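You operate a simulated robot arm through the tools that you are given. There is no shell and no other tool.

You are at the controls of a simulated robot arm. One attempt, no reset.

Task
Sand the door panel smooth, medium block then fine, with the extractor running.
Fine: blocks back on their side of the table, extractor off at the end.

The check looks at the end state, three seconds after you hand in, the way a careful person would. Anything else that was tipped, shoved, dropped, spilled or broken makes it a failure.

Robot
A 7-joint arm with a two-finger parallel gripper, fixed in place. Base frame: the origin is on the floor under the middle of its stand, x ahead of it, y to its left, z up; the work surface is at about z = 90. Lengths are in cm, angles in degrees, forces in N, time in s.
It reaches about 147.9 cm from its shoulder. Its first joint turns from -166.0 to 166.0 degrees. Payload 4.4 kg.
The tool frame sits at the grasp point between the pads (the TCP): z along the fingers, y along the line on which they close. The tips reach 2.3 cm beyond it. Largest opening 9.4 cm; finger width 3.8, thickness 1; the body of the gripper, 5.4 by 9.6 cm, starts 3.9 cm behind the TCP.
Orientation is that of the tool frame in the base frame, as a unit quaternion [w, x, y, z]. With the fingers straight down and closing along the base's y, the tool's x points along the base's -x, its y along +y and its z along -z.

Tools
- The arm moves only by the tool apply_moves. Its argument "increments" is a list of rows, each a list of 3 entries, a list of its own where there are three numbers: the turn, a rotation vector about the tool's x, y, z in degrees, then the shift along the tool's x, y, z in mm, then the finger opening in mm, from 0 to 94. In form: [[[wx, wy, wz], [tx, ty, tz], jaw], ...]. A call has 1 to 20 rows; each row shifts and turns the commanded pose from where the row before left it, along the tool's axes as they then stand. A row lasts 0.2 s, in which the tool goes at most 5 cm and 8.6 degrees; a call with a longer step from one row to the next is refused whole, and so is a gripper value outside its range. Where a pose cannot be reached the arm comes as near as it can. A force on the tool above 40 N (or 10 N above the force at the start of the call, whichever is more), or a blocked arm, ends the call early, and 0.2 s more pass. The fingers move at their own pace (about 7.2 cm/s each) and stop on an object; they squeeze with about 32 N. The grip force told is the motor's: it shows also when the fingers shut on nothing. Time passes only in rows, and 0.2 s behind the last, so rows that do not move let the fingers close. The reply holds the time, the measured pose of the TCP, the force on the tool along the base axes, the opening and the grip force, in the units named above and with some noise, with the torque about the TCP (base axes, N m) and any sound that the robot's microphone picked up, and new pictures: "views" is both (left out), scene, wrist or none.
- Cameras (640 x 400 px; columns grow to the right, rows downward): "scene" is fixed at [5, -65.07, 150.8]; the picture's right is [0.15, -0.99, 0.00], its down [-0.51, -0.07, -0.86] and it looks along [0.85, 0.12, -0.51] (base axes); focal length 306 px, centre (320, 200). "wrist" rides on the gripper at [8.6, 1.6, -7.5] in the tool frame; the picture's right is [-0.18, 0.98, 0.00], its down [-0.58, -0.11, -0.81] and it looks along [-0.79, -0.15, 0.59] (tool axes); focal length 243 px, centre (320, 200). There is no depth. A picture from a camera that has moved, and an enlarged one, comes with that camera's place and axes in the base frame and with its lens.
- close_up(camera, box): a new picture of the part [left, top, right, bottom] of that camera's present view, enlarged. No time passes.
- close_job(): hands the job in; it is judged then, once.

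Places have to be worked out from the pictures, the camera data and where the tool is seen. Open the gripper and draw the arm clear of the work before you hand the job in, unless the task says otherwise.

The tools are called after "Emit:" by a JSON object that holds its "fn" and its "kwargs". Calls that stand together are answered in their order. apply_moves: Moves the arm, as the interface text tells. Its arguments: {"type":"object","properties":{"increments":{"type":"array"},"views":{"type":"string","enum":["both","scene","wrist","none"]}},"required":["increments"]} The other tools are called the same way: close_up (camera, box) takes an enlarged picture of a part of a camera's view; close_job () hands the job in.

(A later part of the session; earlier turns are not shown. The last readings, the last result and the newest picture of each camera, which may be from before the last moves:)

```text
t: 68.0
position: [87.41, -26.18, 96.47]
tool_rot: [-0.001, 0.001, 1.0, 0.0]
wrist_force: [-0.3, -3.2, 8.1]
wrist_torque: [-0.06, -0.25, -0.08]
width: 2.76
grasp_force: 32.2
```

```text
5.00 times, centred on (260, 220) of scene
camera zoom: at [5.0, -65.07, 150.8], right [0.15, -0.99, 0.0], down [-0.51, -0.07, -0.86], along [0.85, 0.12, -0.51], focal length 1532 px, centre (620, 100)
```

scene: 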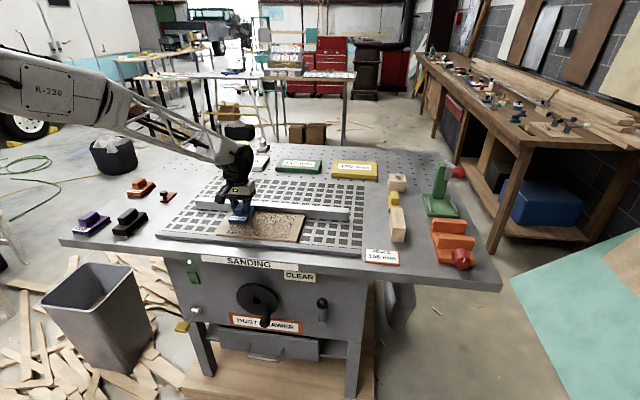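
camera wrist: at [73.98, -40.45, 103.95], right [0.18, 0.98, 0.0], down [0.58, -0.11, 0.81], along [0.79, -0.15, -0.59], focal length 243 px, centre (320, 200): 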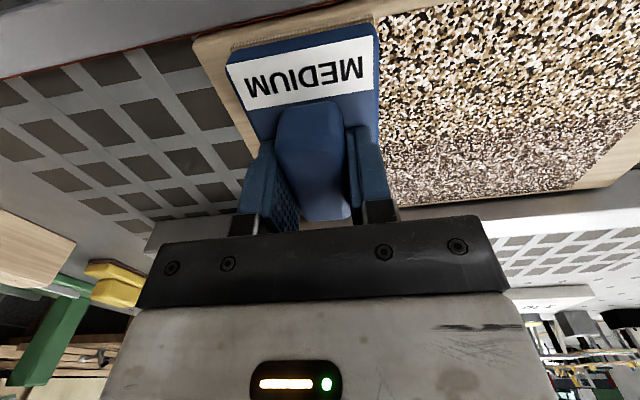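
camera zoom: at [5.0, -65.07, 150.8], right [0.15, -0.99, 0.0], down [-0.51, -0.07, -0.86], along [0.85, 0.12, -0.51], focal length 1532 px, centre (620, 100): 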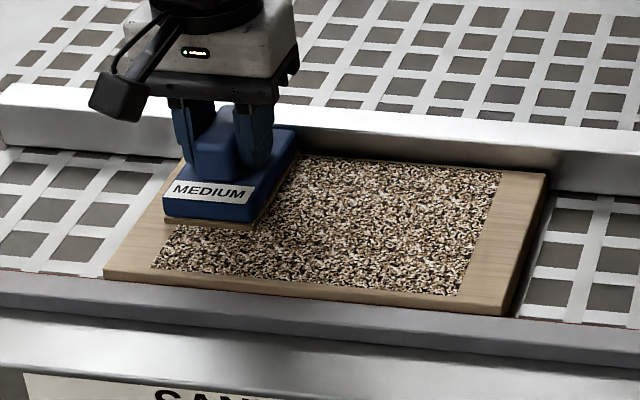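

The whole patch now looks uniform. One return pass on the far lane with slightly more pressure, then inspect.

Emit:
{"fn": "apply_moves", "kwargs": {"increments": [[[0, 0, 0], [-2, 0, 0.5], 0], [[0, 0, 0], [0, -16, 0], 0], [[0, 0, 0], [0, -16, 0], 0], [[0, 0, 0], [0, -16, 0], 0], [[0, 0, 0], [0, -16, 0], 0], [[0, 0, 0], [0, -16, 0], 0], [[0, 0, 0], [0, -16, 0], 0], [[0, 0, 0], [0, -16, 0], 0], [[0, 0, 0], [0, -16, 0], 0], [[0, 0, 0], [0, -16, 0], 0], [[0, 0, 0], [0, -16, 0], 0], [[0, 0, 0], [0, 0, 0], 0]]}}

Emit:
{"fn": "close_up", "kwargs": {"camera": "scene", "box": [212, 195, 308, 255]}}

Emit:
{"fn": "close_up", "kwargs": {"camera": "wrist", "box": [360, 0, 640, 175]}}

```text
t: 70.6
position: [87.7, -42.21, 96.49]
tool_rot: [0.001, 0.0, 1.0, 0.001]
wrist_force: [3.8, 5.9, 13.6]
wrist_torque: [0.16, 0.2, -0.12]
width: 2.75
grasp_force: 32.1
camera wrist: at [79.13, -40.66, 103.95], right [0.18, 0.98, 0.0], down [0.58, -0.11, 0.81], along [0.79, -0.15, -0.59], focal length 243 px, centre (320, 200)
```

scene: 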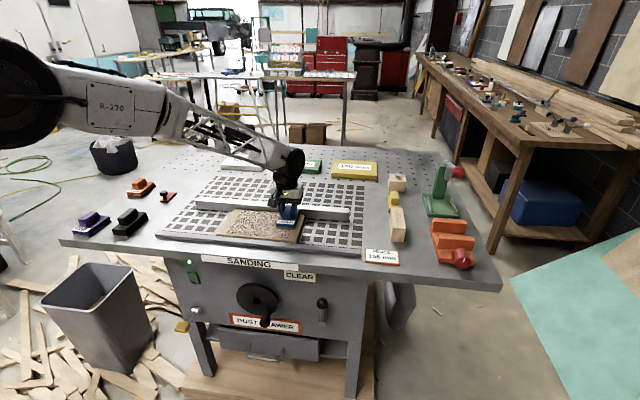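
wrist: 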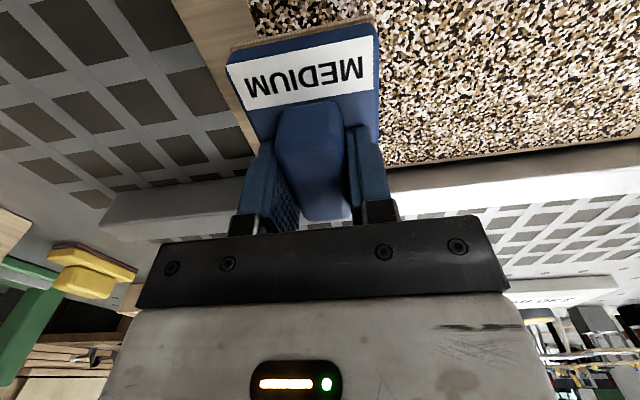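

```text
6.67 times, centred on (260, 225) of scene
camera zoom: at [5.0, -65.07, 150.8], right [0.15, -0.99, 0.0], down [-0.51, -0.07, -0.86], along [0.85, 0.12, -0.51], focal length 2043 px, centre (720, 33)
```

zoom: 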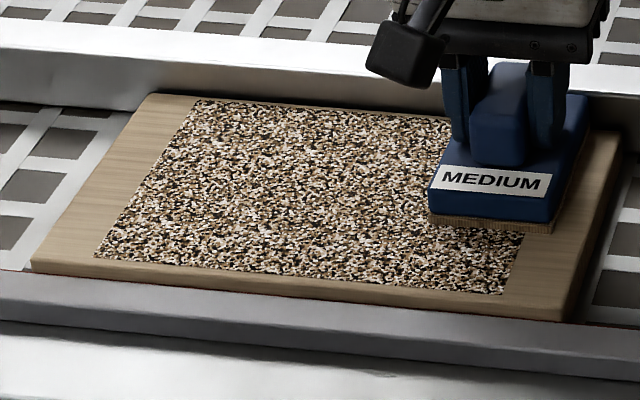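

```text
2.29 times, centred on (500, 88) of wrist
camera zoom: at [79.13, -40.66, 103.95], right [0.18, 0.98, 0.0], down [0.58, -0.11, 0.81], along [0.79, -0.15, -0.59], focal length 555 px, centre (-91, 457)
```

zoom: 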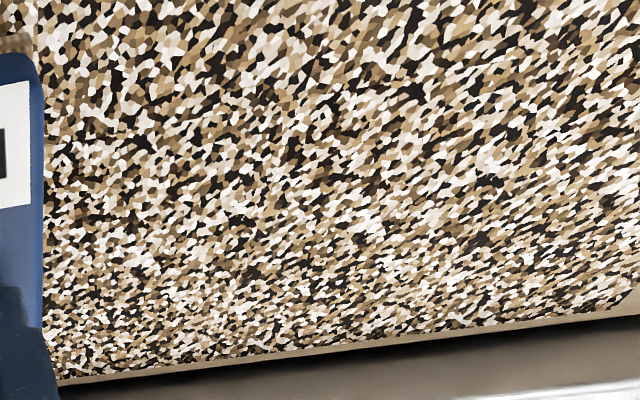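

The texture changed from dark speckle to a larger tan grain. To see if medium is saturated, I'll do another full round: far lane, middle lane, front lane.

Emit:
{"fn": "apply_moves", "kwargs": {"increments": [[[0, 0, 0], [0, 16, 0], 0], [[0, 0, 0], [0, 16, 0], 0], [[0, 0, 0], [0, 16, 0], 0], [[0, 0, 0], [0, 16, 0], 0], [[0, 0, 0], [0, 16, 0.3], 0], [[0, 0, 0], [0, 16, 0], 0], [[0, 0, 0], [0, 16, 0], 0], [[0, 0, 0], [0, 16, 0], 0], [[0, 0, 0], [0, 16, 0], 0], [[0, 0, 0], [0, 16, 0], 0], [[0, 0, 0], [12, 0, 0], 0], [[0, 0, 0], [13, 0, 0], 0]], "views": "none"}}

Emit:
{"fn": "apply_moves", "kwargs": {"increments": [[[0, 0, 0], [0, -16, 0], 0], [[0, 0, 0], [0, -16, 0], 0], [[0, 0, 0], [0, -16, 0], 0], [[0, 0, 0], [0, -16, 0], 0], [[0, 0, 0], [0, -16, -0.3], 0], [[0, 0, 0], [0, -16, 0], 0], [[0, 0, 0], [0, -16, 0], 0], [[0, 0, 0], [0, -16, 0], 0], [[0, 0, 0], [0, -16, 0], 0], [[0, 0, 0], [0, -16, 0], 0], [[0, 0, 0], [13, 0, 0], 0], [[0, 0, 0], [13, 0, 0], 0]], "views": "none"}}

Emit:
{"fn": "apply_moves", "kwargs": {"increments": [[[0, 0, 0], [0, 16, 0], 0], [[0, 0, 0], [0, 16, 0], 0], [[0, 0, 0], [0, 16, 0], 0], [[0, 0, 0], [0, 16, 0], 0], [[0, 0, 0], [0, 16, 0.3], 0], [[0, 0, 0], [0, 16, 0], 0], [[0, 0, 0], [0, 16, 0], 0], [[0, 0, 0], [0, 16, 0], 0], [[0, 0, 0], [0, 16, 0], 0], [[0, 0, 0], [0, 16, 0], 0]]}}

Emit:
{"fn": "close_up", "kwargs": {"camera": "scene", "box": [212, 195, 308, 255]}}

Emit:
{"fn": "close_up", "kwargs": {"camera": "wrist", "box": [0, 40, 256, 240]}}

```text
t: 73.2
position: [85.1, -26.25, 96.44]
tool_rot: [0.0, 0.0, 1.0, 0.0]
wrist_force: [4.7, 0.5, 10.9]
wrist_torque: [0.1, -0.24, -0.08]
width: 2.76
grasp_force: 32.6
```

```text
t: 75.8
position: [82.58, -42.05, 96.53]
tool_rot: [0.0, 0.0, 1.0, 0.0]
wrist_force: [5.0, -0.8, 10.9]
wrist_torque: [-0.01, 0.15, 0.07]
width: 2.78
grasp_force: 31.8
```

```text
t: 78.0
position: [82.59, -26.04, 96.42]
tool_rot: [0.0, 0.001, 1.0, 0.0]
wrist_force: [-1.1, -14.1, 32.9]
wrist_torque: [-0.28, 0.49, 0.18]
width: 2.76
grasp_force: 31.9
camera wrist: at [73.95, -24.48, 103.93], right [0.19, 0.98, 0.0], down [0.58, -0.11, 0.81], along [0.79, -0.15, -0.59], focal length 243 px, centre (320, 200)
```

scene: 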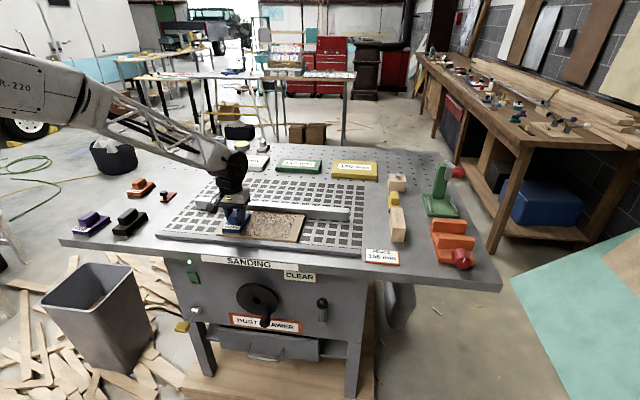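
wrist: 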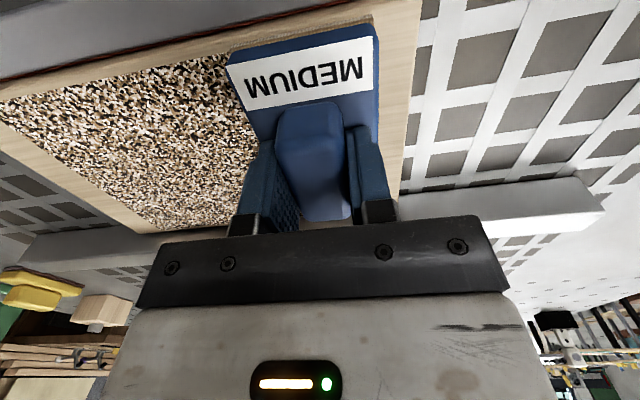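

```text
6.67 times, centred on (260, 225) of scene
camera zoom: at [5.0, -65.07, 150.8], right [0.15, -0.99, 0.0], down [-0.51, -0.07, -0.86], along [0.85, 0.12, -0.51], focal length 2043 px, centre (720, 33)
```

zoom: 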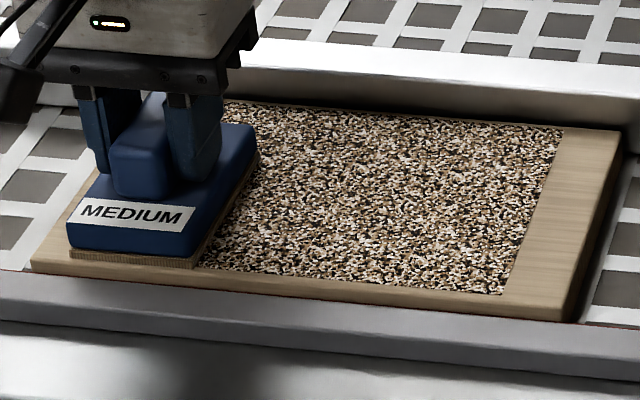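

```text
2.00 times, centred on (128, 140) of wrist
camera zoom: at [73.95, -24.48, 103.93], right [0.19, 0.98, 0.0], down [0.58, -0.11, 0.81], along [0.79, -0.15, -0.59], focal length 485 px, centre (704, 320)
```

zoom: 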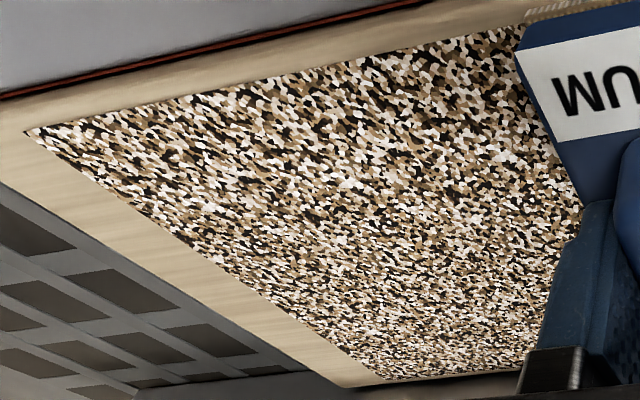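

Medium sanding is uniform and no longer changing. I'll lift off and carry the MEDIUM block back above its home spot.

Emit:
{"fn": "apply_moves", "kwargs": {"increments": [[[0, 0, 0], [0, 0, -12], 0], [[0, 0, 0], [0, 0, -30], 0], [[0, 0, 0], [0, 0, -40], 0], [[0, 0, 0], [0, 0, -36], 0], [[0, 0, 0], [-3, 20, 0], 0], [[0, 0, 0], [-5, 35, 0], 0], [[0, 0, 0], [-6, 40, 0], 0], [[0, 0, 0], [-6, 40, 0], 0], [[0, 0, 0], [-6, 40, 0], 0], [[0, 0, 0], [-6, 40, 0], 0], [[0, 0, 0], [-6, 40, 0], 0], [[0, 0, 0], [-6, 40, 0], 0], [[0, 0, 0], [-6, 40, 0], 0], [[0, 0, 0], [-6, 40, 0], 0], [[0, 0, 0], [-6, 40, 0], 0], [[0, 0, 0], [-5, 40, 0], 0], [[0, 0, 0], [-4, 30, 0], 0], [[0, 0, 0], [0, 10, 0], 0], [[0, 0, 0], [0, 0, 0], 0]]}}

Emit:
{"fn": "close_up", "kwargs": {"camera": "scene", "box": [212, 180, 308, 240]}}

Emit:
{"fn": "close_up", "kwargs": {"camera": "scene", "box": [60, 160, 188, 240]}}

```text
t: 82.0
position: [89.63, 23.51, 108.18]
tool_rot: [-0.001, 0.001, 1.0, 0.0]
wrist_force: [-0.5, 0.8, -1.6]
wrist_torque: [0.02, 0.01, -0.03]
width: 2.73
grasp_force: 32.2
camera wrist: at [81.13, 25.07, 115.65], right [0.18, 0.98, 0.0], down [0.58, -0.11, 0.81], along [0.79, -0.15, -0.59], focal length 243 px, centre (320, 200)
```

scene: 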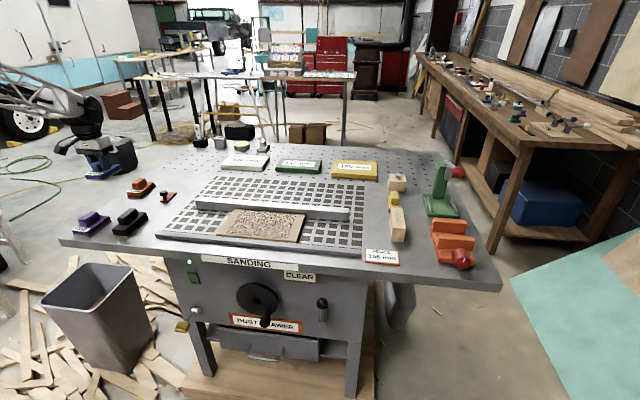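
wrist: 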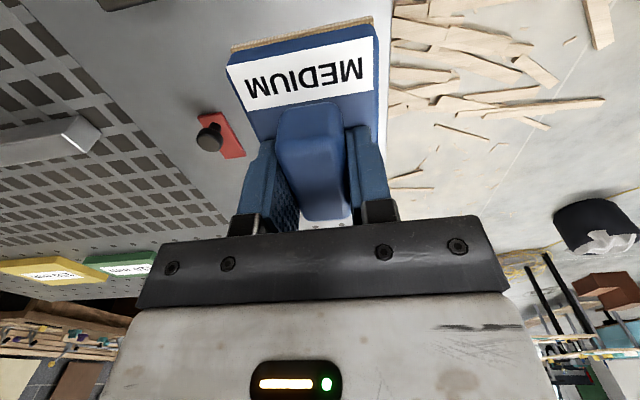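

```text
6.67 times, centred on (260, 210) of scene
camera zoom: at [5.0, -65.07, 150.8], right [0.15, -0.99, 0.0], down [-0.51, -0.07, -0.86], along [0.85, 0.12, -0.51], focal length 2043 px, centre (720, 133)
```

zoom: 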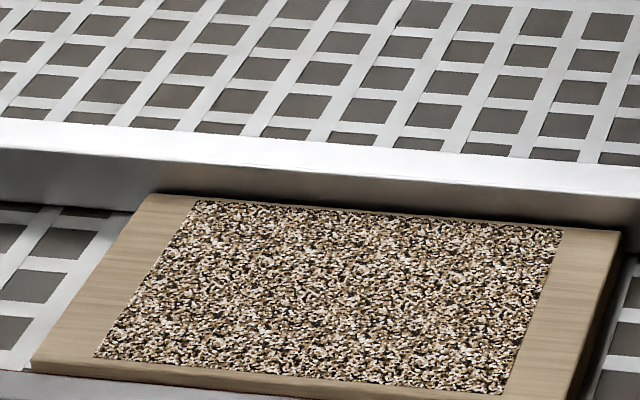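

```text
5.00 times, centred on (124, 200) of scene
camera zoom: at [5.0, -65.07, 150.8], right [0.15, -0.99, 0.0], down [-0.51, -0.07, -0.86], along [0.85, 0.12, -0.51], focal length 1532 px, centre (1300, 200)
```

zoom: 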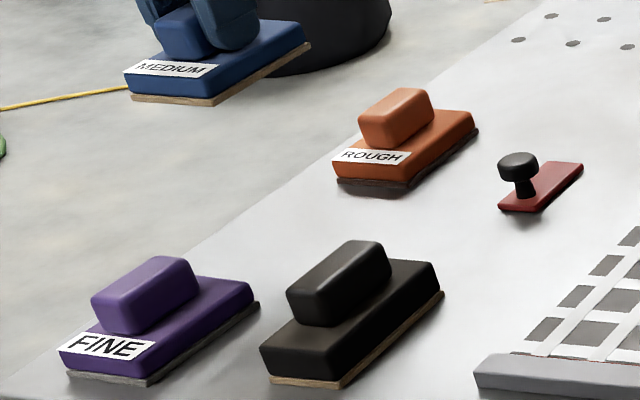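

Panel looks uniformly sanded to the edges and hasn't shifted. Lowering the MEDIUM block onto its home spot.

Emit:
{"fn": "apply_moves", "kwargs": {"increments": [[[0, 0, 0], [0, 0, 25], 0], [[0, 0, 0], [0, 0, 35], 0], [[0, 0, 0], [0, 0, 35], 0], [[0, 0, 0], [0, 0, 20], 0], [[0, 0, 0], [0, 0, 12], 0], [[0, 0, 0], [0, 0, 4], 0], [[0, 0, 0], [0, 0, 2], 0], [[0, 0, 0], [0, 0, 0], 0]]}}

Emit:
{"fn": "close_up", "kwargs": {"camera": "scene", "box": [60, 160, 188, 240]}}

```text
t: 83.8
position: [89.88, 23.32, 94.79]
tool_rot: [0.0, 0.001, 1.0, 0.0]
wrist_force: [0.5, 0.5, -0.8]
wrist_torque: [0.0, -0.01, -0.03]
width: 2.78
grasp_force: 31.9
camera wrist: at [81.24, 24.93, 102.27], right [0.19, 0.98, 0.0], down [0.58, -0.11, 0.81], along [0.79, -0.15, -0.59], focal length 243 px, centre (320, 200)
```

scene: 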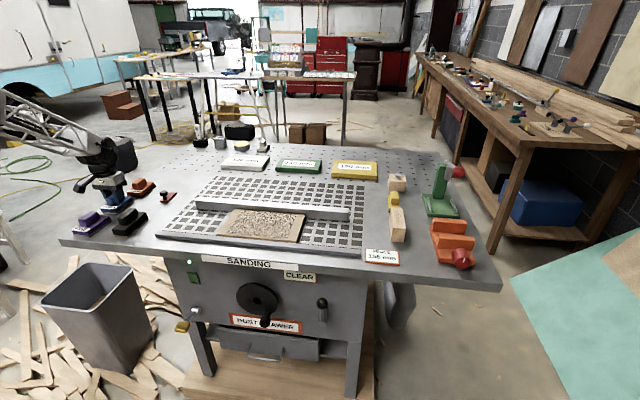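
wrist: 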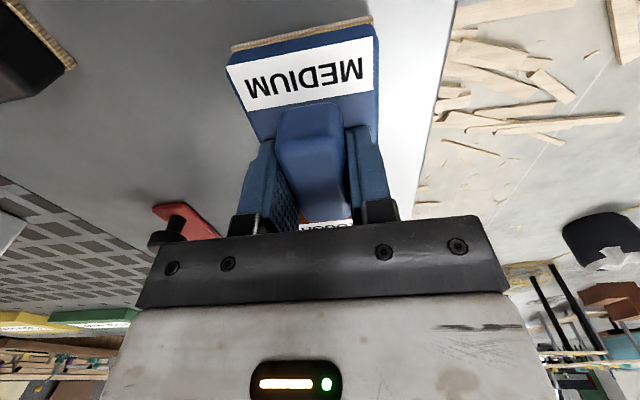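

```text
5.00 times, centred on (124, 200) of scene
camera zoom: at [5.0, -65.07, 150.8], right [0.15, -0.99, 0.0], down [-0.51, -0.07, -0.86], along [0.85, 0.12, -0.51], focal length 1532 px, centre (1300, 200)
```

zoom: 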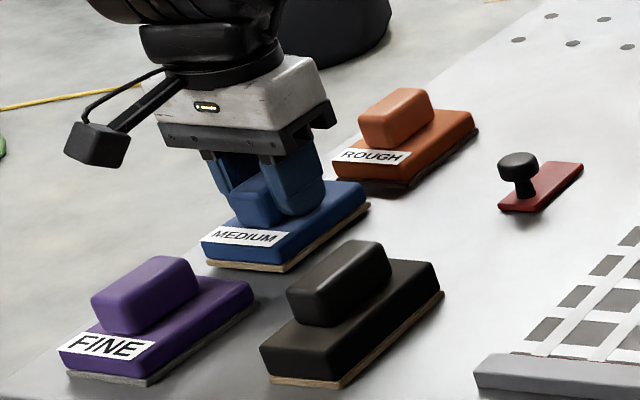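

Essentially at the table. A couple more 1 mm steps for contact before releasing.

Emit:
{"fn": "apply_moves", "kwargs": {"increments": [[[0, 0, 0], [0, 0, 1], 0], [[0, 0, 0], [0, 0, 0], 0]], "views": "none"}}

Emit:
{"fn": "apply_moves", "kwargs": {"increments": [[[0, 0, 0], [0, 0, 1], 0], [[0, 0, 0], [0, 0, 0], 0]], "views": "none"}}

```text
t: 84.4
position: [89.72, 23.36, 94.72]
tool_rot: [-0.001, 0.001, 1.0, -0.001]
wrist_force: [0.2, 0.4, 0.0]
wrist_torque: [0.0, -0.01, 0.01]
width: 2.75
grasp_force: 32.1
```

```text
t: 85.0
position: [89.86, 23.32, 94.7]
tool_rot: [-0.001, 0.0, 1.0, 0.0]
wrist_force: [-0.1, -0.5, -1.0]
wrist_torque: [-0.06, 0.0, 0.02]
width: 2.79
grasp_force: 31.9
```

Emit:
{"fn": "apply_moves", "kwargs": {"increments": [[[0, 0, 0], [0, 0, 1], 0], [[0, 0, 0], [0, 0, 1], 0], [[0, 0, 0], [0, 0, 0], 0]], "views": "none"}}

```text
t: 85.8
position: [89.59, 23.22, 94.47]
tool_rot: [0.0, 0.001, 1.0, -0.001]
wrist_force: [-0.1, 2.0, 2.0]
wrist_torque: [0.04, -0.19, 0.04]
width: 2.73
grasp_force: 31.9
```

The block is on the table. Opening the fingers and lifting straight up, then moving back to view the FINE block.

Emit:
{"fn": "apply_moves", "kwargs": {"increments": [[[0, 0, 0], [0, 0, -2], 0], [[0, 0, 0], [0, 0, 0], 55], [[0, 0, 0], [0, 0, 0], 55], [[0, 0, 0], [0, 0, 0], 55], [[0, 0, 0], [0, 0, -20], 55], [[0, 0, 0], [0, 0, -40], 55], [[0, 0, 0], [0, 0, -40], 55], [[0, 0, 0], [0, 0, -40], 55], [[0, 0, 0], [35, 0, 0], 55], [[0, 0, 0], [35, 0, 0], 55], [[0, 0, 0], [35, 0, 0], 55], [[0, 0, 0], [35, 0, 0], 55], [[0, 0, 0], [30, 0, 0], 55], [[0, 0, 0], [0, 0, 0], 55]]}}

Emit:
{"fn": "close_up", "kwargs": {"camera": "scene", "box": [60, 160, 188, 240]}}

Emit:
{"fn": "close_up", "kwargs": {"camera": "wrist", "box": [160, 0, 480, 200]}}

```text
t: 88.8
position: [72.82, 23.2, 108.7]
tool_rot: [-0.002, 0.001, 1.0, 0.0]
wrist_force: [0.0, 0.5, -0.2]
wrist_torque: [0.0, 0.0, 0.01]
width: 5.51
grasp_force: 0.0
camera wrist: at [64.25, 24.72, 116.19], right [0.19, 0.98, 0.0], down [0.58, -0.11, 0.81], along [0.79, -0.15, -0.59], focal length 243 px, centre (320, 200)
```

scene: 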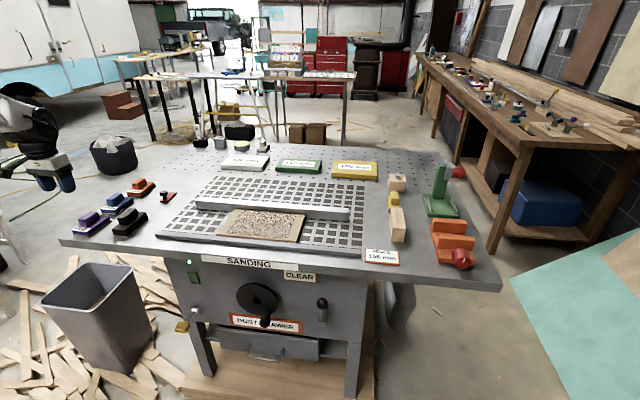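
wrist: 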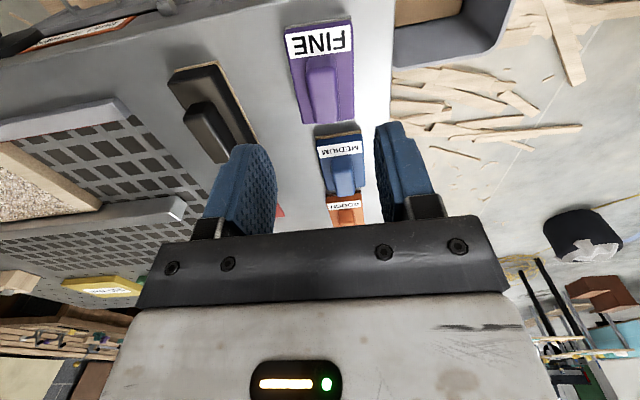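

```text
5.00 times, centred on (124, 200) of scene
camera zoom: at [5.0, -65.07, 150.8], right [0.15, -0.99, 0.0], down [-0.51, -0.07, -0.86], along [0.85, 0.12, -0.51], focal length 1532 px, centre (1300, 200)
```

zoom: 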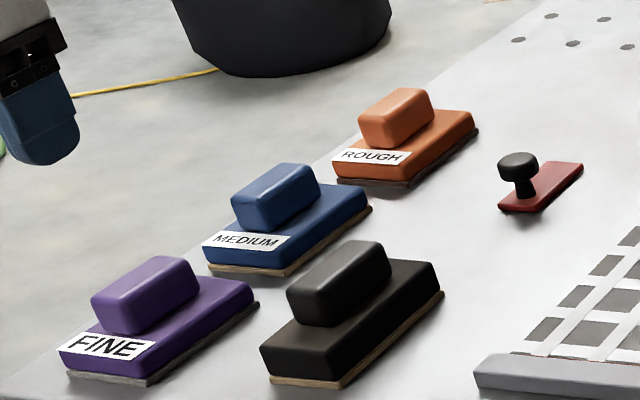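

```text
2.00 times, centred on (320, 100) of wrist
camera zoom: at [64.25, 24.72, 116.19], right [0.19, 0.98, 0.0], down [0.58, -0.11, 0.81], along [0.79, -0.15, -0.59], focal length 485 px, centre (320, 400)
```

zoom: 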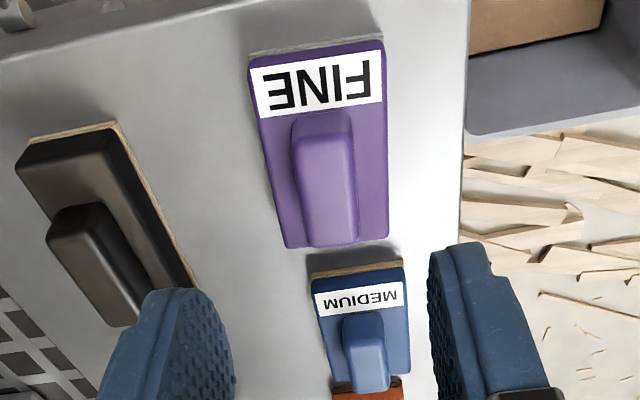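

MEDIUM is back in its place. FINE handle centre ≈ (76.6, 22.75), with a slight yaw of about -2.5°. Moving above it for a closer alignment check.

Emit:
{"fn": "apply_moves", "kwargs": {"increments": [[[0, 0, 2.5], [0, 0, 0], 55], [[0, 0, 0], [-20, -2, 0], 55], [[0, 0, 0], [-19, -3, 0], 55], [[0, 0, 0], [0, 0, 35], 55], [[0, 0, 0], [0, 0, 40], 55], [[0, 0, 0], [0, 0, 0], 55]]}}

Emit:
{"fn": "close_up", "kwargs": {"camera": "wrist", "box": [160, 0, 480, 200]}}

Emit:
{"fn": "close_up", "kwargs": {"camera": "scene", "box": [60, 160, 188, 240]}}

```text
t: 90.2
position: [76.83, 22.54, 101.04]
tool_rot: [0.0, 0.022, 1.0, 0.0]
wrist_force: [0.0, 0.0, 1.1]
wrist_torque: [0.03, 0.0, 0.03]
width: 5.53
grasp_force: 0.0
camera wrist: at [68.39, 24.55, 108.48], right [0.23, 0.97, 0.0], down [0.58, -0.13, 0.81], along [0.78, -0.18, -0.59], focal length 243 px, centre (320, 200)
```

scene: 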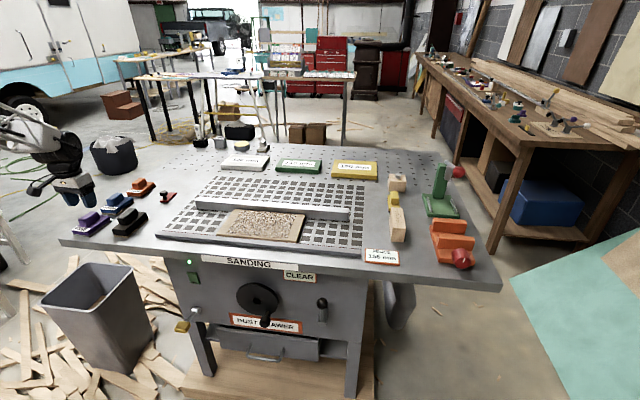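
wrist: 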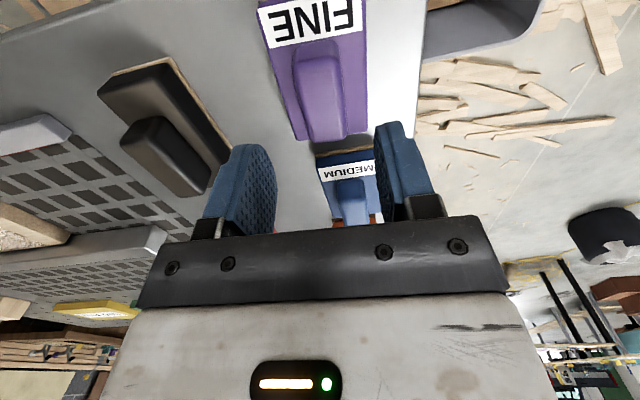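

```text
2.00 times, centred on (320, 100) of wrist
camera zoom: at [68.39, 24.55, 108.48], right [0.23, 0.97, 0.0], down [0.58, -0.13, 0.81], along [0.78, -0.18, -0.59], focal length 485 px, centre (320, 400)
```

zoom: 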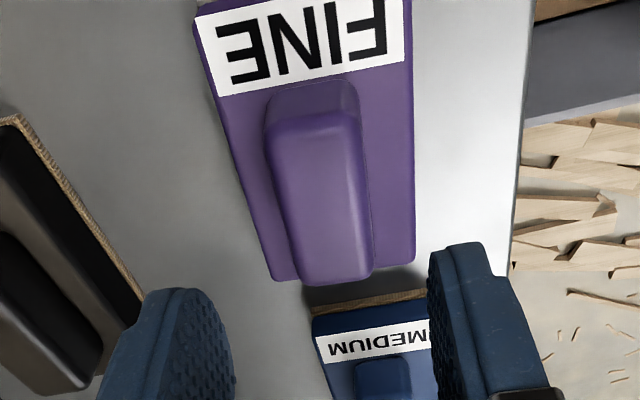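

```text
5.00 times, centred on (124, 200) of scene
camera zoom: at [5.0, -65.07, 150.8], right [0.15, -0.99, 0.0], down [-0.51, -0.07, -0.86], along [0.85, 0.12, -0.51], focal length 1532 px, centre (1300, 200)
```

zoom: 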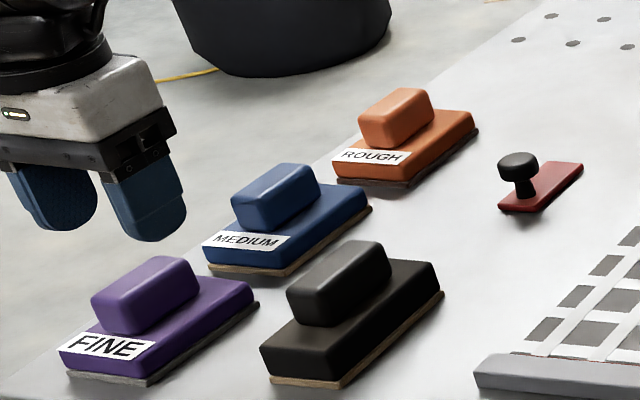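

Refining: another 1.3° of yaw and +2.5 mm in y, then descend to grip height (TCP z≈94.75, as used for MEDIUM).

Emit:
{"fn": "apply_moves", "kwargs": {"increments": [[[0, 0, 1.3], [1, 2.5, 0], 55], [[0, 0, 0], [0, 0, 20], 55], [[0, 0, 0], [0, 0, 20], 55], [[0, 0, 0], [0, 0, 13], 55], [[0, 0, 0], [0, 0, 6], 55], [[0, 0, 0], [0, 0, 4], 55], [[0, 0, 0], [0, 0, 0], 55]]}}

Emit:
{"fn": "close_up", "kwargs": {"camera": "scene", "box": [60, 160, 188, 240]}}

```text
t: 91.8
position: [76.49, 23.13, 95.01]
tool_rot: [-0.001, 0.033, 0.999, 0.0]
wrist_force: [0.6, 0.1, -0.1]
wrist_torque: [0.01, 0.05, -0.02]
width: 5.53
grasp_force: 0.0
camera wrist: at [68.12, 25.18, 102.38], right [0.25, 0.97, 0.0], down [0.57, -0.15, 0.81], along [0.78, -0.2, -0.59], focal length 243 px, centre (320, 200)
```

scene: 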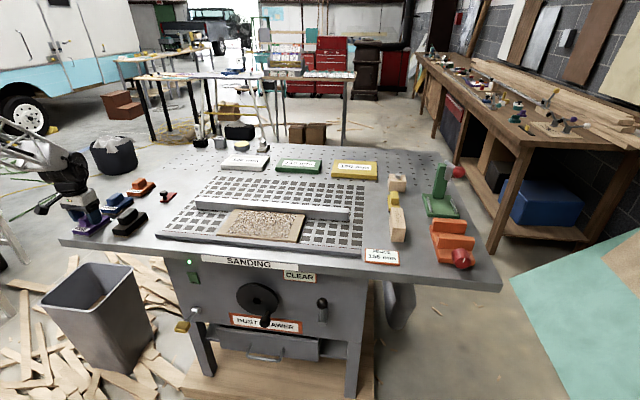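
wrist: 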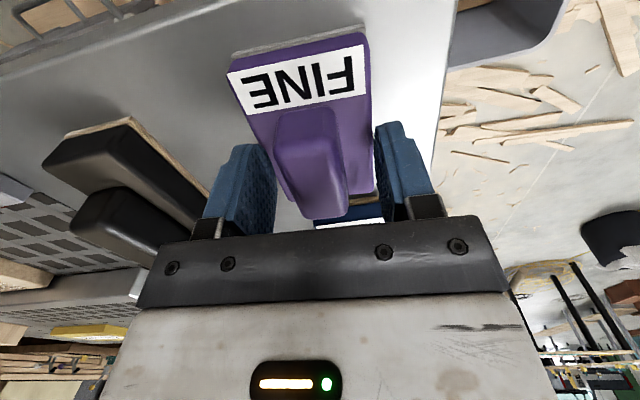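

```text
5.00 times, centred on (124, 200) of scene
camera zoom: at [5.0, -65.07, 150.8], right [0.15, -0.99, 0.0], down [-0.51, -0.07, -0.86], along [0.85, 0.12, -0.51], focal length 1532 px, centre (1300, 200)
```

zoom: 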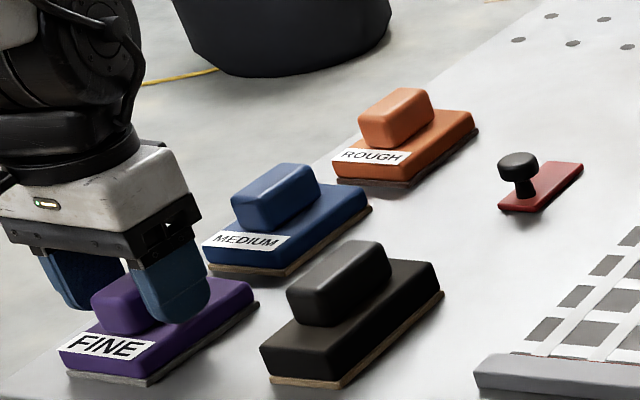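

Aligned like MEDIUM was. Lowering the last 2.5 mm and closing.

Emit:
{"fn": "apply_moves", "kwargs": {"increments": [[[0, 0, 0], [0, 0, 2.5], 55], [[0, 0, 0], [0, 0, 0], 55], [[0, 0, 0], [0, 0, 0], 5], [[0, 0, 0], [0, 0, 0], 5], [[0, 0, 0], [0, 0, 0], 5], [[0, 0, 0], [0, 0, 0], 5], [[0, 0, 0], [0, 0, 0], 5]], "views": "wrist"}}

```text
t: 93.4
position: [76.54, 23.04, 94.75]
tool_rot: [-0.001, 0.034, 0.999, 0.001]
wrist_force: [0.9, 0.7, 1.6]
wrist_torque: [0.02, -0.1, -0.02]
width: 2.78
grasp_force: 32.0
camera wrist: at [68.11, 25.15, 102.12], right [0.25, 0.97, 0.0], down [0.57, -0.15, 0.81], along [0.78, -0.2, -0.59], focal length 243 px, centre (320, 200)
```

wrist: 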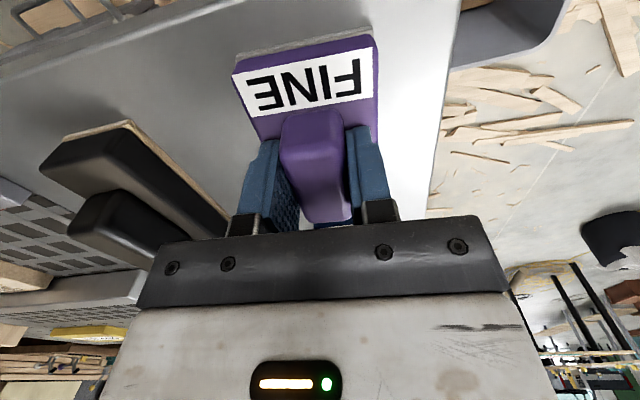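

Gripped at 2.78 cm. Home TCP for FINE is (76.54, 23.04, 94.75). Test-lifting slowly.

Emit:
{"fn": "apply_moves", "kwargs": {"increments": [[[0, 0, 0], [0, 0, -4], 0], [[0, 0, 0], [0, 0, -6], 0], [[0, 0, 0], [0, 0, -8], 0], [[0, 0, 0], [0, 0, -10], 0], [[0, 0, 0], [0, 0, -25], 0], [[0, 0, 0], [0, 0, -35], 0], [[0, 0, 0], [0, 0, -40], 0], [[0, 0, 0], [0, 0, 0], 0]]}}

Emit:
{"fn": "close_up", "kwargs": {"camera": "scene", "box": [60, 160, 188, 240]}}

```text
t: 95.2
position: [76.28, 22.94, 107.69]
tool_rot: [-0.001, 0.034, 0.999, 0.0]
wrist_force: [-0.6, 0.2, -1.4]
wrist_torque: [-0.01, 0.04, -0.02]
width: 2.77
grasp_force: 32.2
camera wrist: at [67.93, 25.13, 115.07], right [0.25, 0.97, 0.0], down [0.57, -0.15, 0.81], along [0.78, -0.2, -0.59], focal length 243 px, centre (320, 200)
```

scene: 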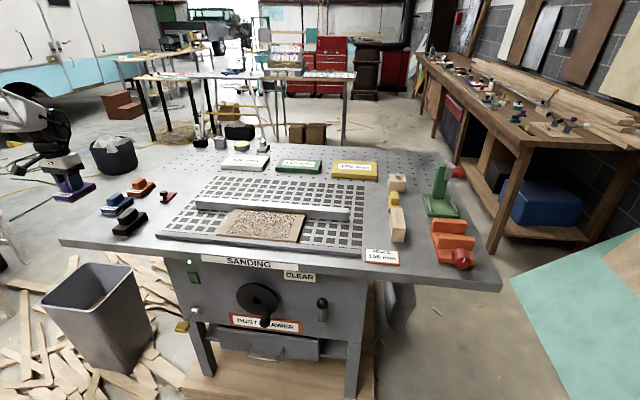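
wrist: 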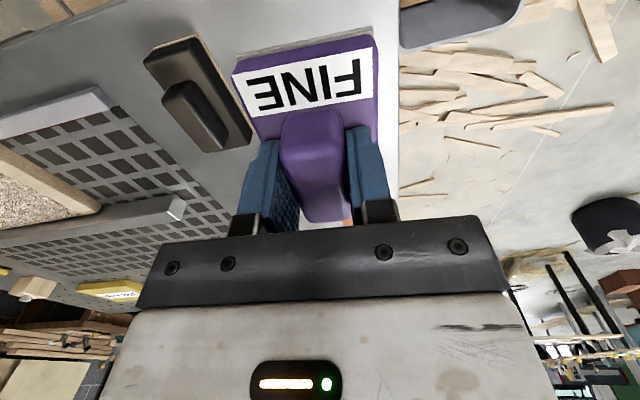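

```text
5.00 times, centred on (124, 200) of scene
camera zoom: at [5.0, -65.07, 150.8], right [0.15, -0.99, 0.0], down [-0.51, -0.07, -0.86], along [0.85, 0.12, -0.51], focal length 1532 px, centre (1300, 200)
```

zoom: 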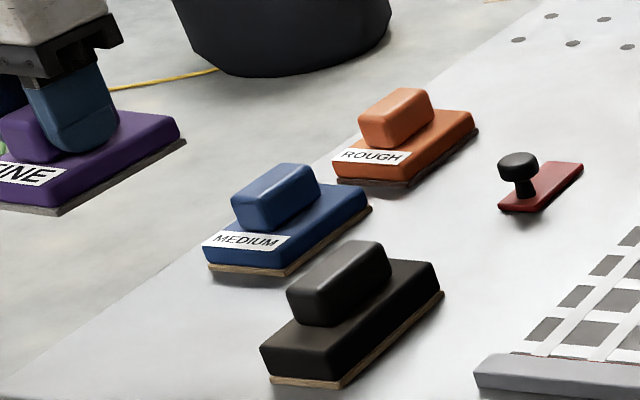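

FINE block held. Rotating the yaw back to square and carrying it above the panel.

Emit:
{"fn": "apply_moves", "kwargs": {"increments": [[[0, 0, -3.8], [0, 0, 0], 0], [[0, 0, 0], [-4, -20, 0], 0], [[0, 0, 0], [-5, -30, 0], 0], [[0, 0, 0], [-6, -40, 0], 0], [[0, 0, 0], [-6, -40, 0], 0], [[0, 0, 0], [-6, -40, 0], 0], [[0, 0, 0], [-6, -40, 0], 0], [[0, 0, 0], [-6, -40, 0], 0], [[0, 0, 0], [-6, -40, 0], 0], [[0, 0, 0], [-6, -40, 0], 0], [[0, 0, 0], [-6, -40, 0], 0], [[0, 0, 0], [-6, -40, 0], 0], [[0, 0, 0], [-6, -40, 0], 0], [[0, 0, 0], [-6, -40, 0], 0], [[0, 0, 0], [-6, -40, 0], 0], [[0, 0, 0], [-5, -30, 0], 0], [[0, 0, 0], [-3, -10, 0], 0], [[0, 0, 0], [0, 0, 30], 0], [[0, 0, 0], [0, 0, 40], 0], [[0, 0, 0], [0, 0, 20], 0]]}}

Emit:
{"fn": "close_up", "kwargs": {"camera": "scene", "box": [196, 170, 324, 250]}}

```text
t: 99.4
position: [85.26, -34.09, 98.5]
tool_rot: [-0.001, 0.0, 1.0, 0.0]
wrist_force: [0.0, 0.0, -1.1]
wrist_torque: [-0.03, 0.0, 0.0]
width: 2.76
grasp_force: 32.3
camera wrist: at [76.76, -32.45, 105.93], right [0.19, 0.98, 0.0], down [0.58, -0.11, 0.81], along [0.79, -0.15, -0.59], focal length 243 px, centre (320, 200)
```

scene: 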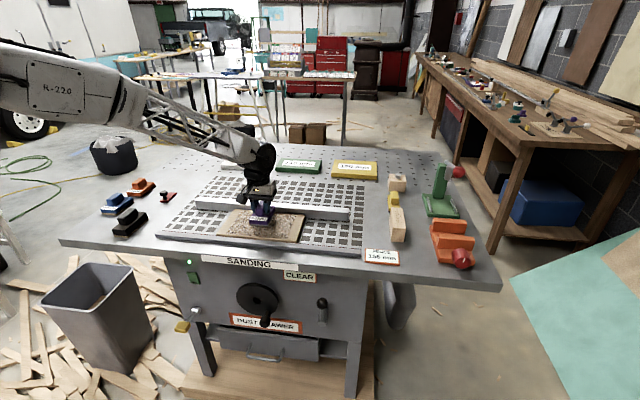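
wrist: 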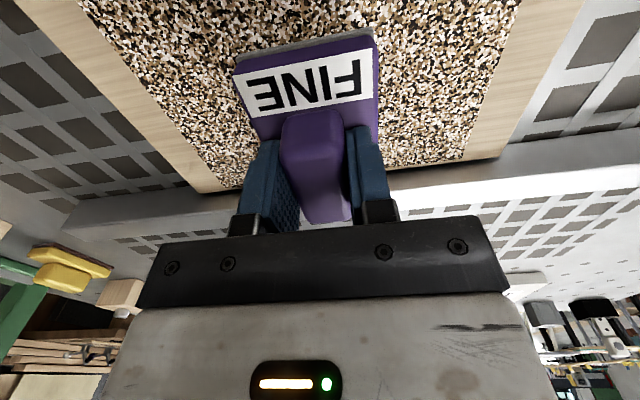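

```text
5.00 times, centred on (260, 210) of scene
camera zoom: at [5.0, -65.07, 150.8], right [0.15, -0.99, 0.0], down [-0.51, -0.07, -0.86], along [0.85, 0.12, -0.51], focal length 1532 px, centre (620, 150)
```

zoom: 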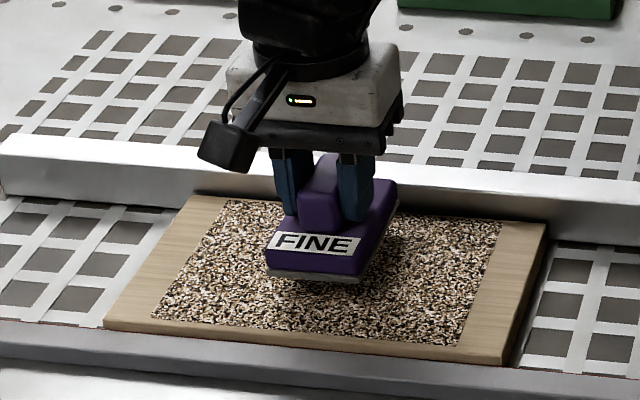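

FINE block is above the panel centre (it sits ~0.4 cm further along +x in the grip than MEDIUM did). Lowering to contact.

Emit:
{"fn": "apply_moves", "kwargs": {"increments": [[[0, 0, 0], [0, 0, 10], 0], [[0, 0, 0], [0, 0, 5], 0], [[0, 0, 0], [0, 0, 2], 0], [[0, 0, 0], [0, 0, 0], 0]], "views": "none"}}

Emit:
{"fn": "apply_moves", "kwargs": {"increments": [[[0, 0, 0], [0, 0, 1.5], 0], [[0, 0, 0], [0, 0, 1.5], 0], [[0, 0, 0], [0, 0, 0], 0]], "views": "none"}}

```text
t: 100.4
position: [85.26, -34.05, 96.6]
tool_rot: [-0.002, 0.001, 1.0, 0.0]
wrist_force: [0.3, 1.0, -0.8]
wrist_torque: [-0.01, 0.01, -0.01]
width: 2.77
grasp_force: 32.1
```

```text
t: 101.2
position: [85.4, -34.07, 96.72]
tool_rot: [0.0, 0.001, 1.0, 0.0]
wrist_force: [-5.7, -0.3, 23.7]
wrist_torque: [0.02, 0.68, 0.0]
width: 2.74
grasp_force: 31.7
```

Contact with ~24 N. Easing 1 mm, moving to the front lane (x≈82.1) and to the -y end.

Emit:
{"fn": "apply_moves", "kwargs": {"increments": [[[0, 0, 0], [0, 0, -1], 0], [[0, 0, 0], [11, 0, 0], 0], [[0, 0, 0], [11, 0, 0], 0], [[0, 0, 0], [11, 0, 0], 0], [[0, 0, 0], [0, -16, 0], 0], [[0, 0, 0], [0, -16, 0], 0], [[0, 0, 0], [0, -16, 0], 0], [[0, 0, 0], [0, -16, 0], 0], [[0, 0, 0], [0, -16, 0], 0]], "views": "none"}}

Emit:
{"fn": "apply_moves", "kwargs": {"increments": [[[0, 0, 0], [0, 16, 0], 0], [[0, 0, 0], [0, 16, 0], 0], [[0, 0, 0], [0, 16, 0], 0], [[0, 0, 0], [0, 16, 0], 0], [[0, 0, 0], [0, 16, 0], 0]]}}

Emit:
{"fn": "close_up", "kwargs": {"camera": "scene", "box": [196, 180, 324, 260]}}

```text
t: 103.2
position: [82.11, -42.19, 96.73]
tool_rot: [-0.001, 0.0, 1.0, 0.0]
wrist_force: [-0.9, 6.1, 13.8]
wrist_torque: [0.13, -0.09, 0.03]
width: 2.75
grasp_force: 31.8
```

```text
t: 104.4
position: [82.13, -34.02, 96.71]
tool_rot: [0.0, 0.001, 1.0, 0.0]
wrist_force: [-0.1, -1.5, 1.7]
wrist_torque: [0.03, 0.15, 0.03]
width: 2.8
grasp_force: 32.0
camera wrist: at [73.48, -32.51, 104.1], right [0.19, 0.98, 0.0], down [0.58, -0.11, 0.81], along [0.79, -0.15, -0.59], focal length 243 px, centre (320, 200)
```

scene: 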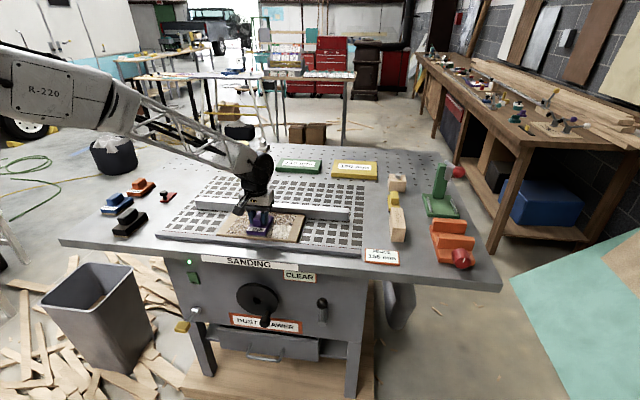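
wrist: 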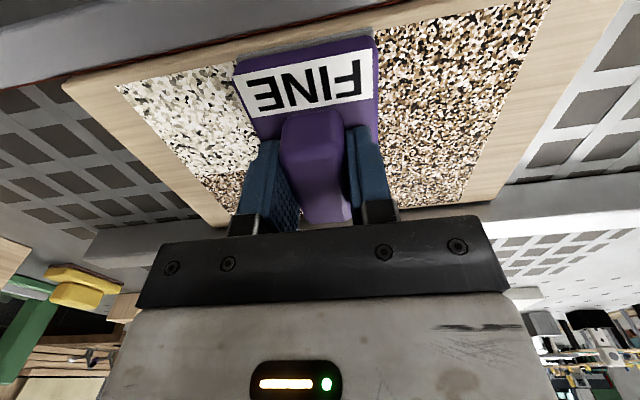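

```text
5.00 times, centred on (260, 220) of scene
camera zoom: at [5.0, -65.07, 150.8], right [0.15, -0.99, 0.0], down [-0.51, -0.07, -0.86], along [0.85, 0.12, -0.51], focal length 1532 px, centre (620, 100)
```

zoom: 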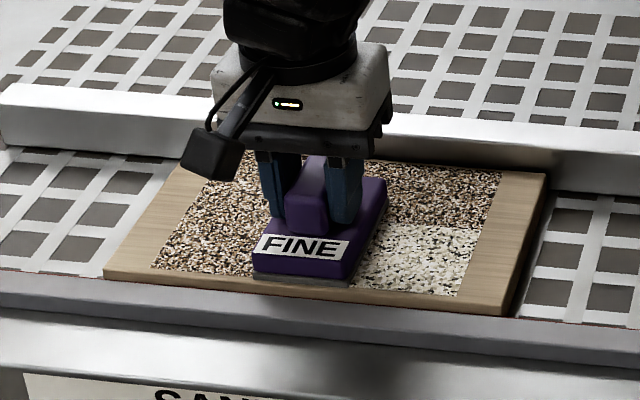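

The fine block turns the surface clearly whiter. Force fell to ~2 N, so I'll press 0.8 mm more and continue the front lane.

Emit:
{"fn": "apply_moves", "kwargs": {"increments": [[[0, 0, 0], [0, 0, 0.8], 0], [[0, 0, 0], [0, 16, 0], 0], [[0, 0, 0], [0, 16, 0], 0], [[0, 0, 0], [0, 16, 0], 0], [[0, 0, 0], [0, 16, 0], 0], [[0, 0, 0], [0, 16, 0], 0]], "views": "none"}}

Emit:
{"fn": "apply_moves", "kwargs": {"increments": [[[0, 0, 0], [0, -16, 0], 0], [[0, 0, 0], [0, -16, 0], 0], [[0, 0, 0], [0, -16, 0], 0], [[0, 0, 0], [0, -16, 0], 0], [[0, 0, 0], [0, -16, 0], 0]], "views": "none"}}

Emit:
{"fn": "apply_moves", "kwargs": {"increments": [[[0, 0, 0], [0, -16, 0], 0], [[0, 0, 0], [0, -16, 0], 0], [[0, 0, 0], [0, -16, 0], 0], [[0, 0, 0], [0, -16, 0], 0], [[0, 0, 0], [0, -16, 0], 0]]}}

Emit:
{"fn": "close_up", "kwargs": {"camera": "scene", "box": [196, 180, 324, 260]}}

```text
t: 106.0
position: [82.26, -26.18, 96.59]
tool_rot: [0.0, 0.002, 1.0, -0.001]
wrist_force: [0.1, -1.6, 5.6]
wrist_torque: [0.09, 0.19, 0.02]
width: 2.77
grasp_force: 31.7
stopped in row 6: the force on the tool passed its limit at 41 N (the readings are from after the stop); the commanded pose is now the measured one
```

```text
t: 107.2
position: [82.16, -34.21, 96.5]
tool_rot: [0.0, 0.002, 1.0, 0.0]
wrist_force: [0.7, 2.7, 6.5]
wrist_torque: [0.14, 0.22, -0.02]
width: 2.78
grasp_force: 32.0
```

```text
t: 108.4
position: [82.05, -42.19, 96.43]
tool_rot: [0.0, 0.0, 1.0, 0.0]
wrist_force: [-0.9, 6.9, 15.0]
wrist_torque: [0.23, 0.12, -0.03]
width: 2.74
grasp_force: 31.7
camera wrist: at [73.57, -40.64, 103.93], right [0.19, 0.98, 0.0], down [0.58, -0.11, 0.81], along [0.79, -0.15, -0.59], focal length 243 px, centre (320, 200)
```

scene: 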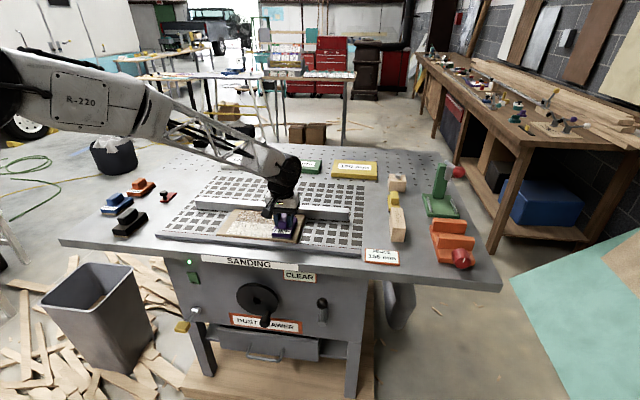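
wrist: 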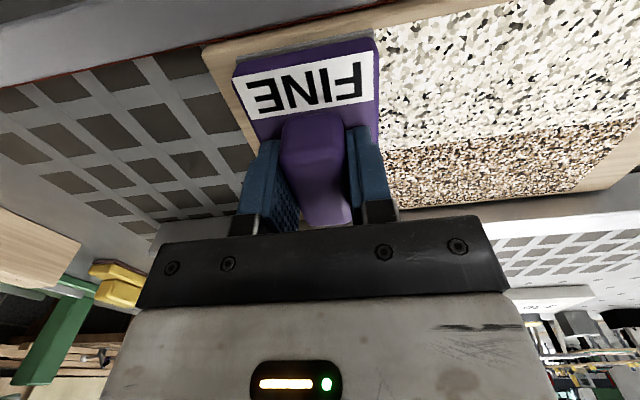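

```text
5.00 times, centred on (260, 220) of scene
camera zoom: at [5.0, -65.07, 150.8], right [0.15, -0.99, 0.0], down [-0.51, -0.07, -0.86], along [0.85, 0.12, -0.51], focal length 1532 px, centre (620, 100)
```

zoom: 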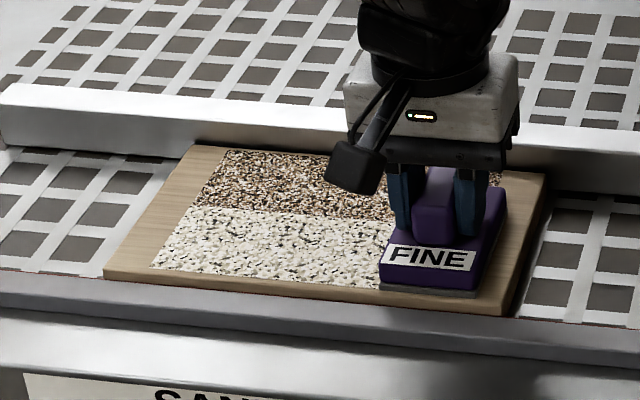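

Front lane is now fine-sanded. Shifting to the far lane (x≈87.3) and stroking +y.

Emit:
{"fn": "apply_moves", "kwargs": {"increments": [[[0, 0, 0], [-13, 0, 0], 0], [[0, 0, 0], [-13, 0, 0], 0], [[0, 0, 0], [-13, 0, 0], 0], [[0, 0, 0], [-13, 0, 0], 0]], "views": "none"}}

Emit:
{"fn": "apply_moves", "kwargs": {"increments": [[[0, 0, 0], [0, 16, 0], 0], [[0, 0, 0], [0, 16, 0], 0], [[0, 0, 0], [0, 16, 0], 0], [[0, 0, 0], [0, 16, 0], 0], [[0, 0, 0], [0, 16, 0], 0]], "views": "scene"}}

Emit:
{"fn": "close_up", "kwargs": {"camera": "scene", "box": [196, 180, 324, 260]}}

```text
t: 109.4
position: [87.4, -42.2, 96.52]
tool_rot: [0.001, 0.001, 1.0, 0.0]
wrist_force: [-10.2, 1.4, 23.3]
wrist_torque: [0.08, 0.49, 0.03]
width: 2.77
grasp_force: 32.3
```

```text
t: 110.6
position: [87.33, -34.18, 96.46]
tool_rot: [0.0, 0.001, 1.0, 0.0]
wrist_force: [0.8, -6.1, 15.1]
wrist_torque: [-0.1, -0.34, -0.13]
width: 2.77
grasp_force: 32.0
```

scene: 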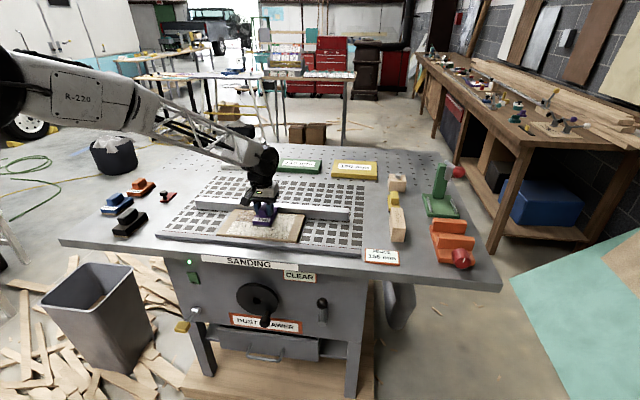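

```text
5.00 times, centred on (260, 220) of scene
camera zoom: at [5.0, -65.07, 150.8], right [0.15, -0.99, 0.0], down [-0.51, -0.07, -0.86], along [0.85, 0.12, -0.51], focal length 1532 px, centre (620, 100)
```

zoom: 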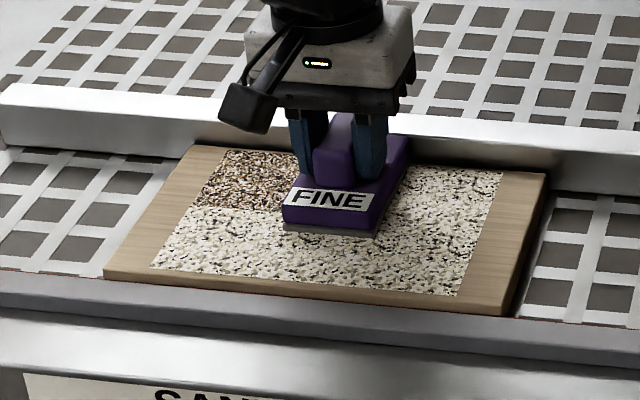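

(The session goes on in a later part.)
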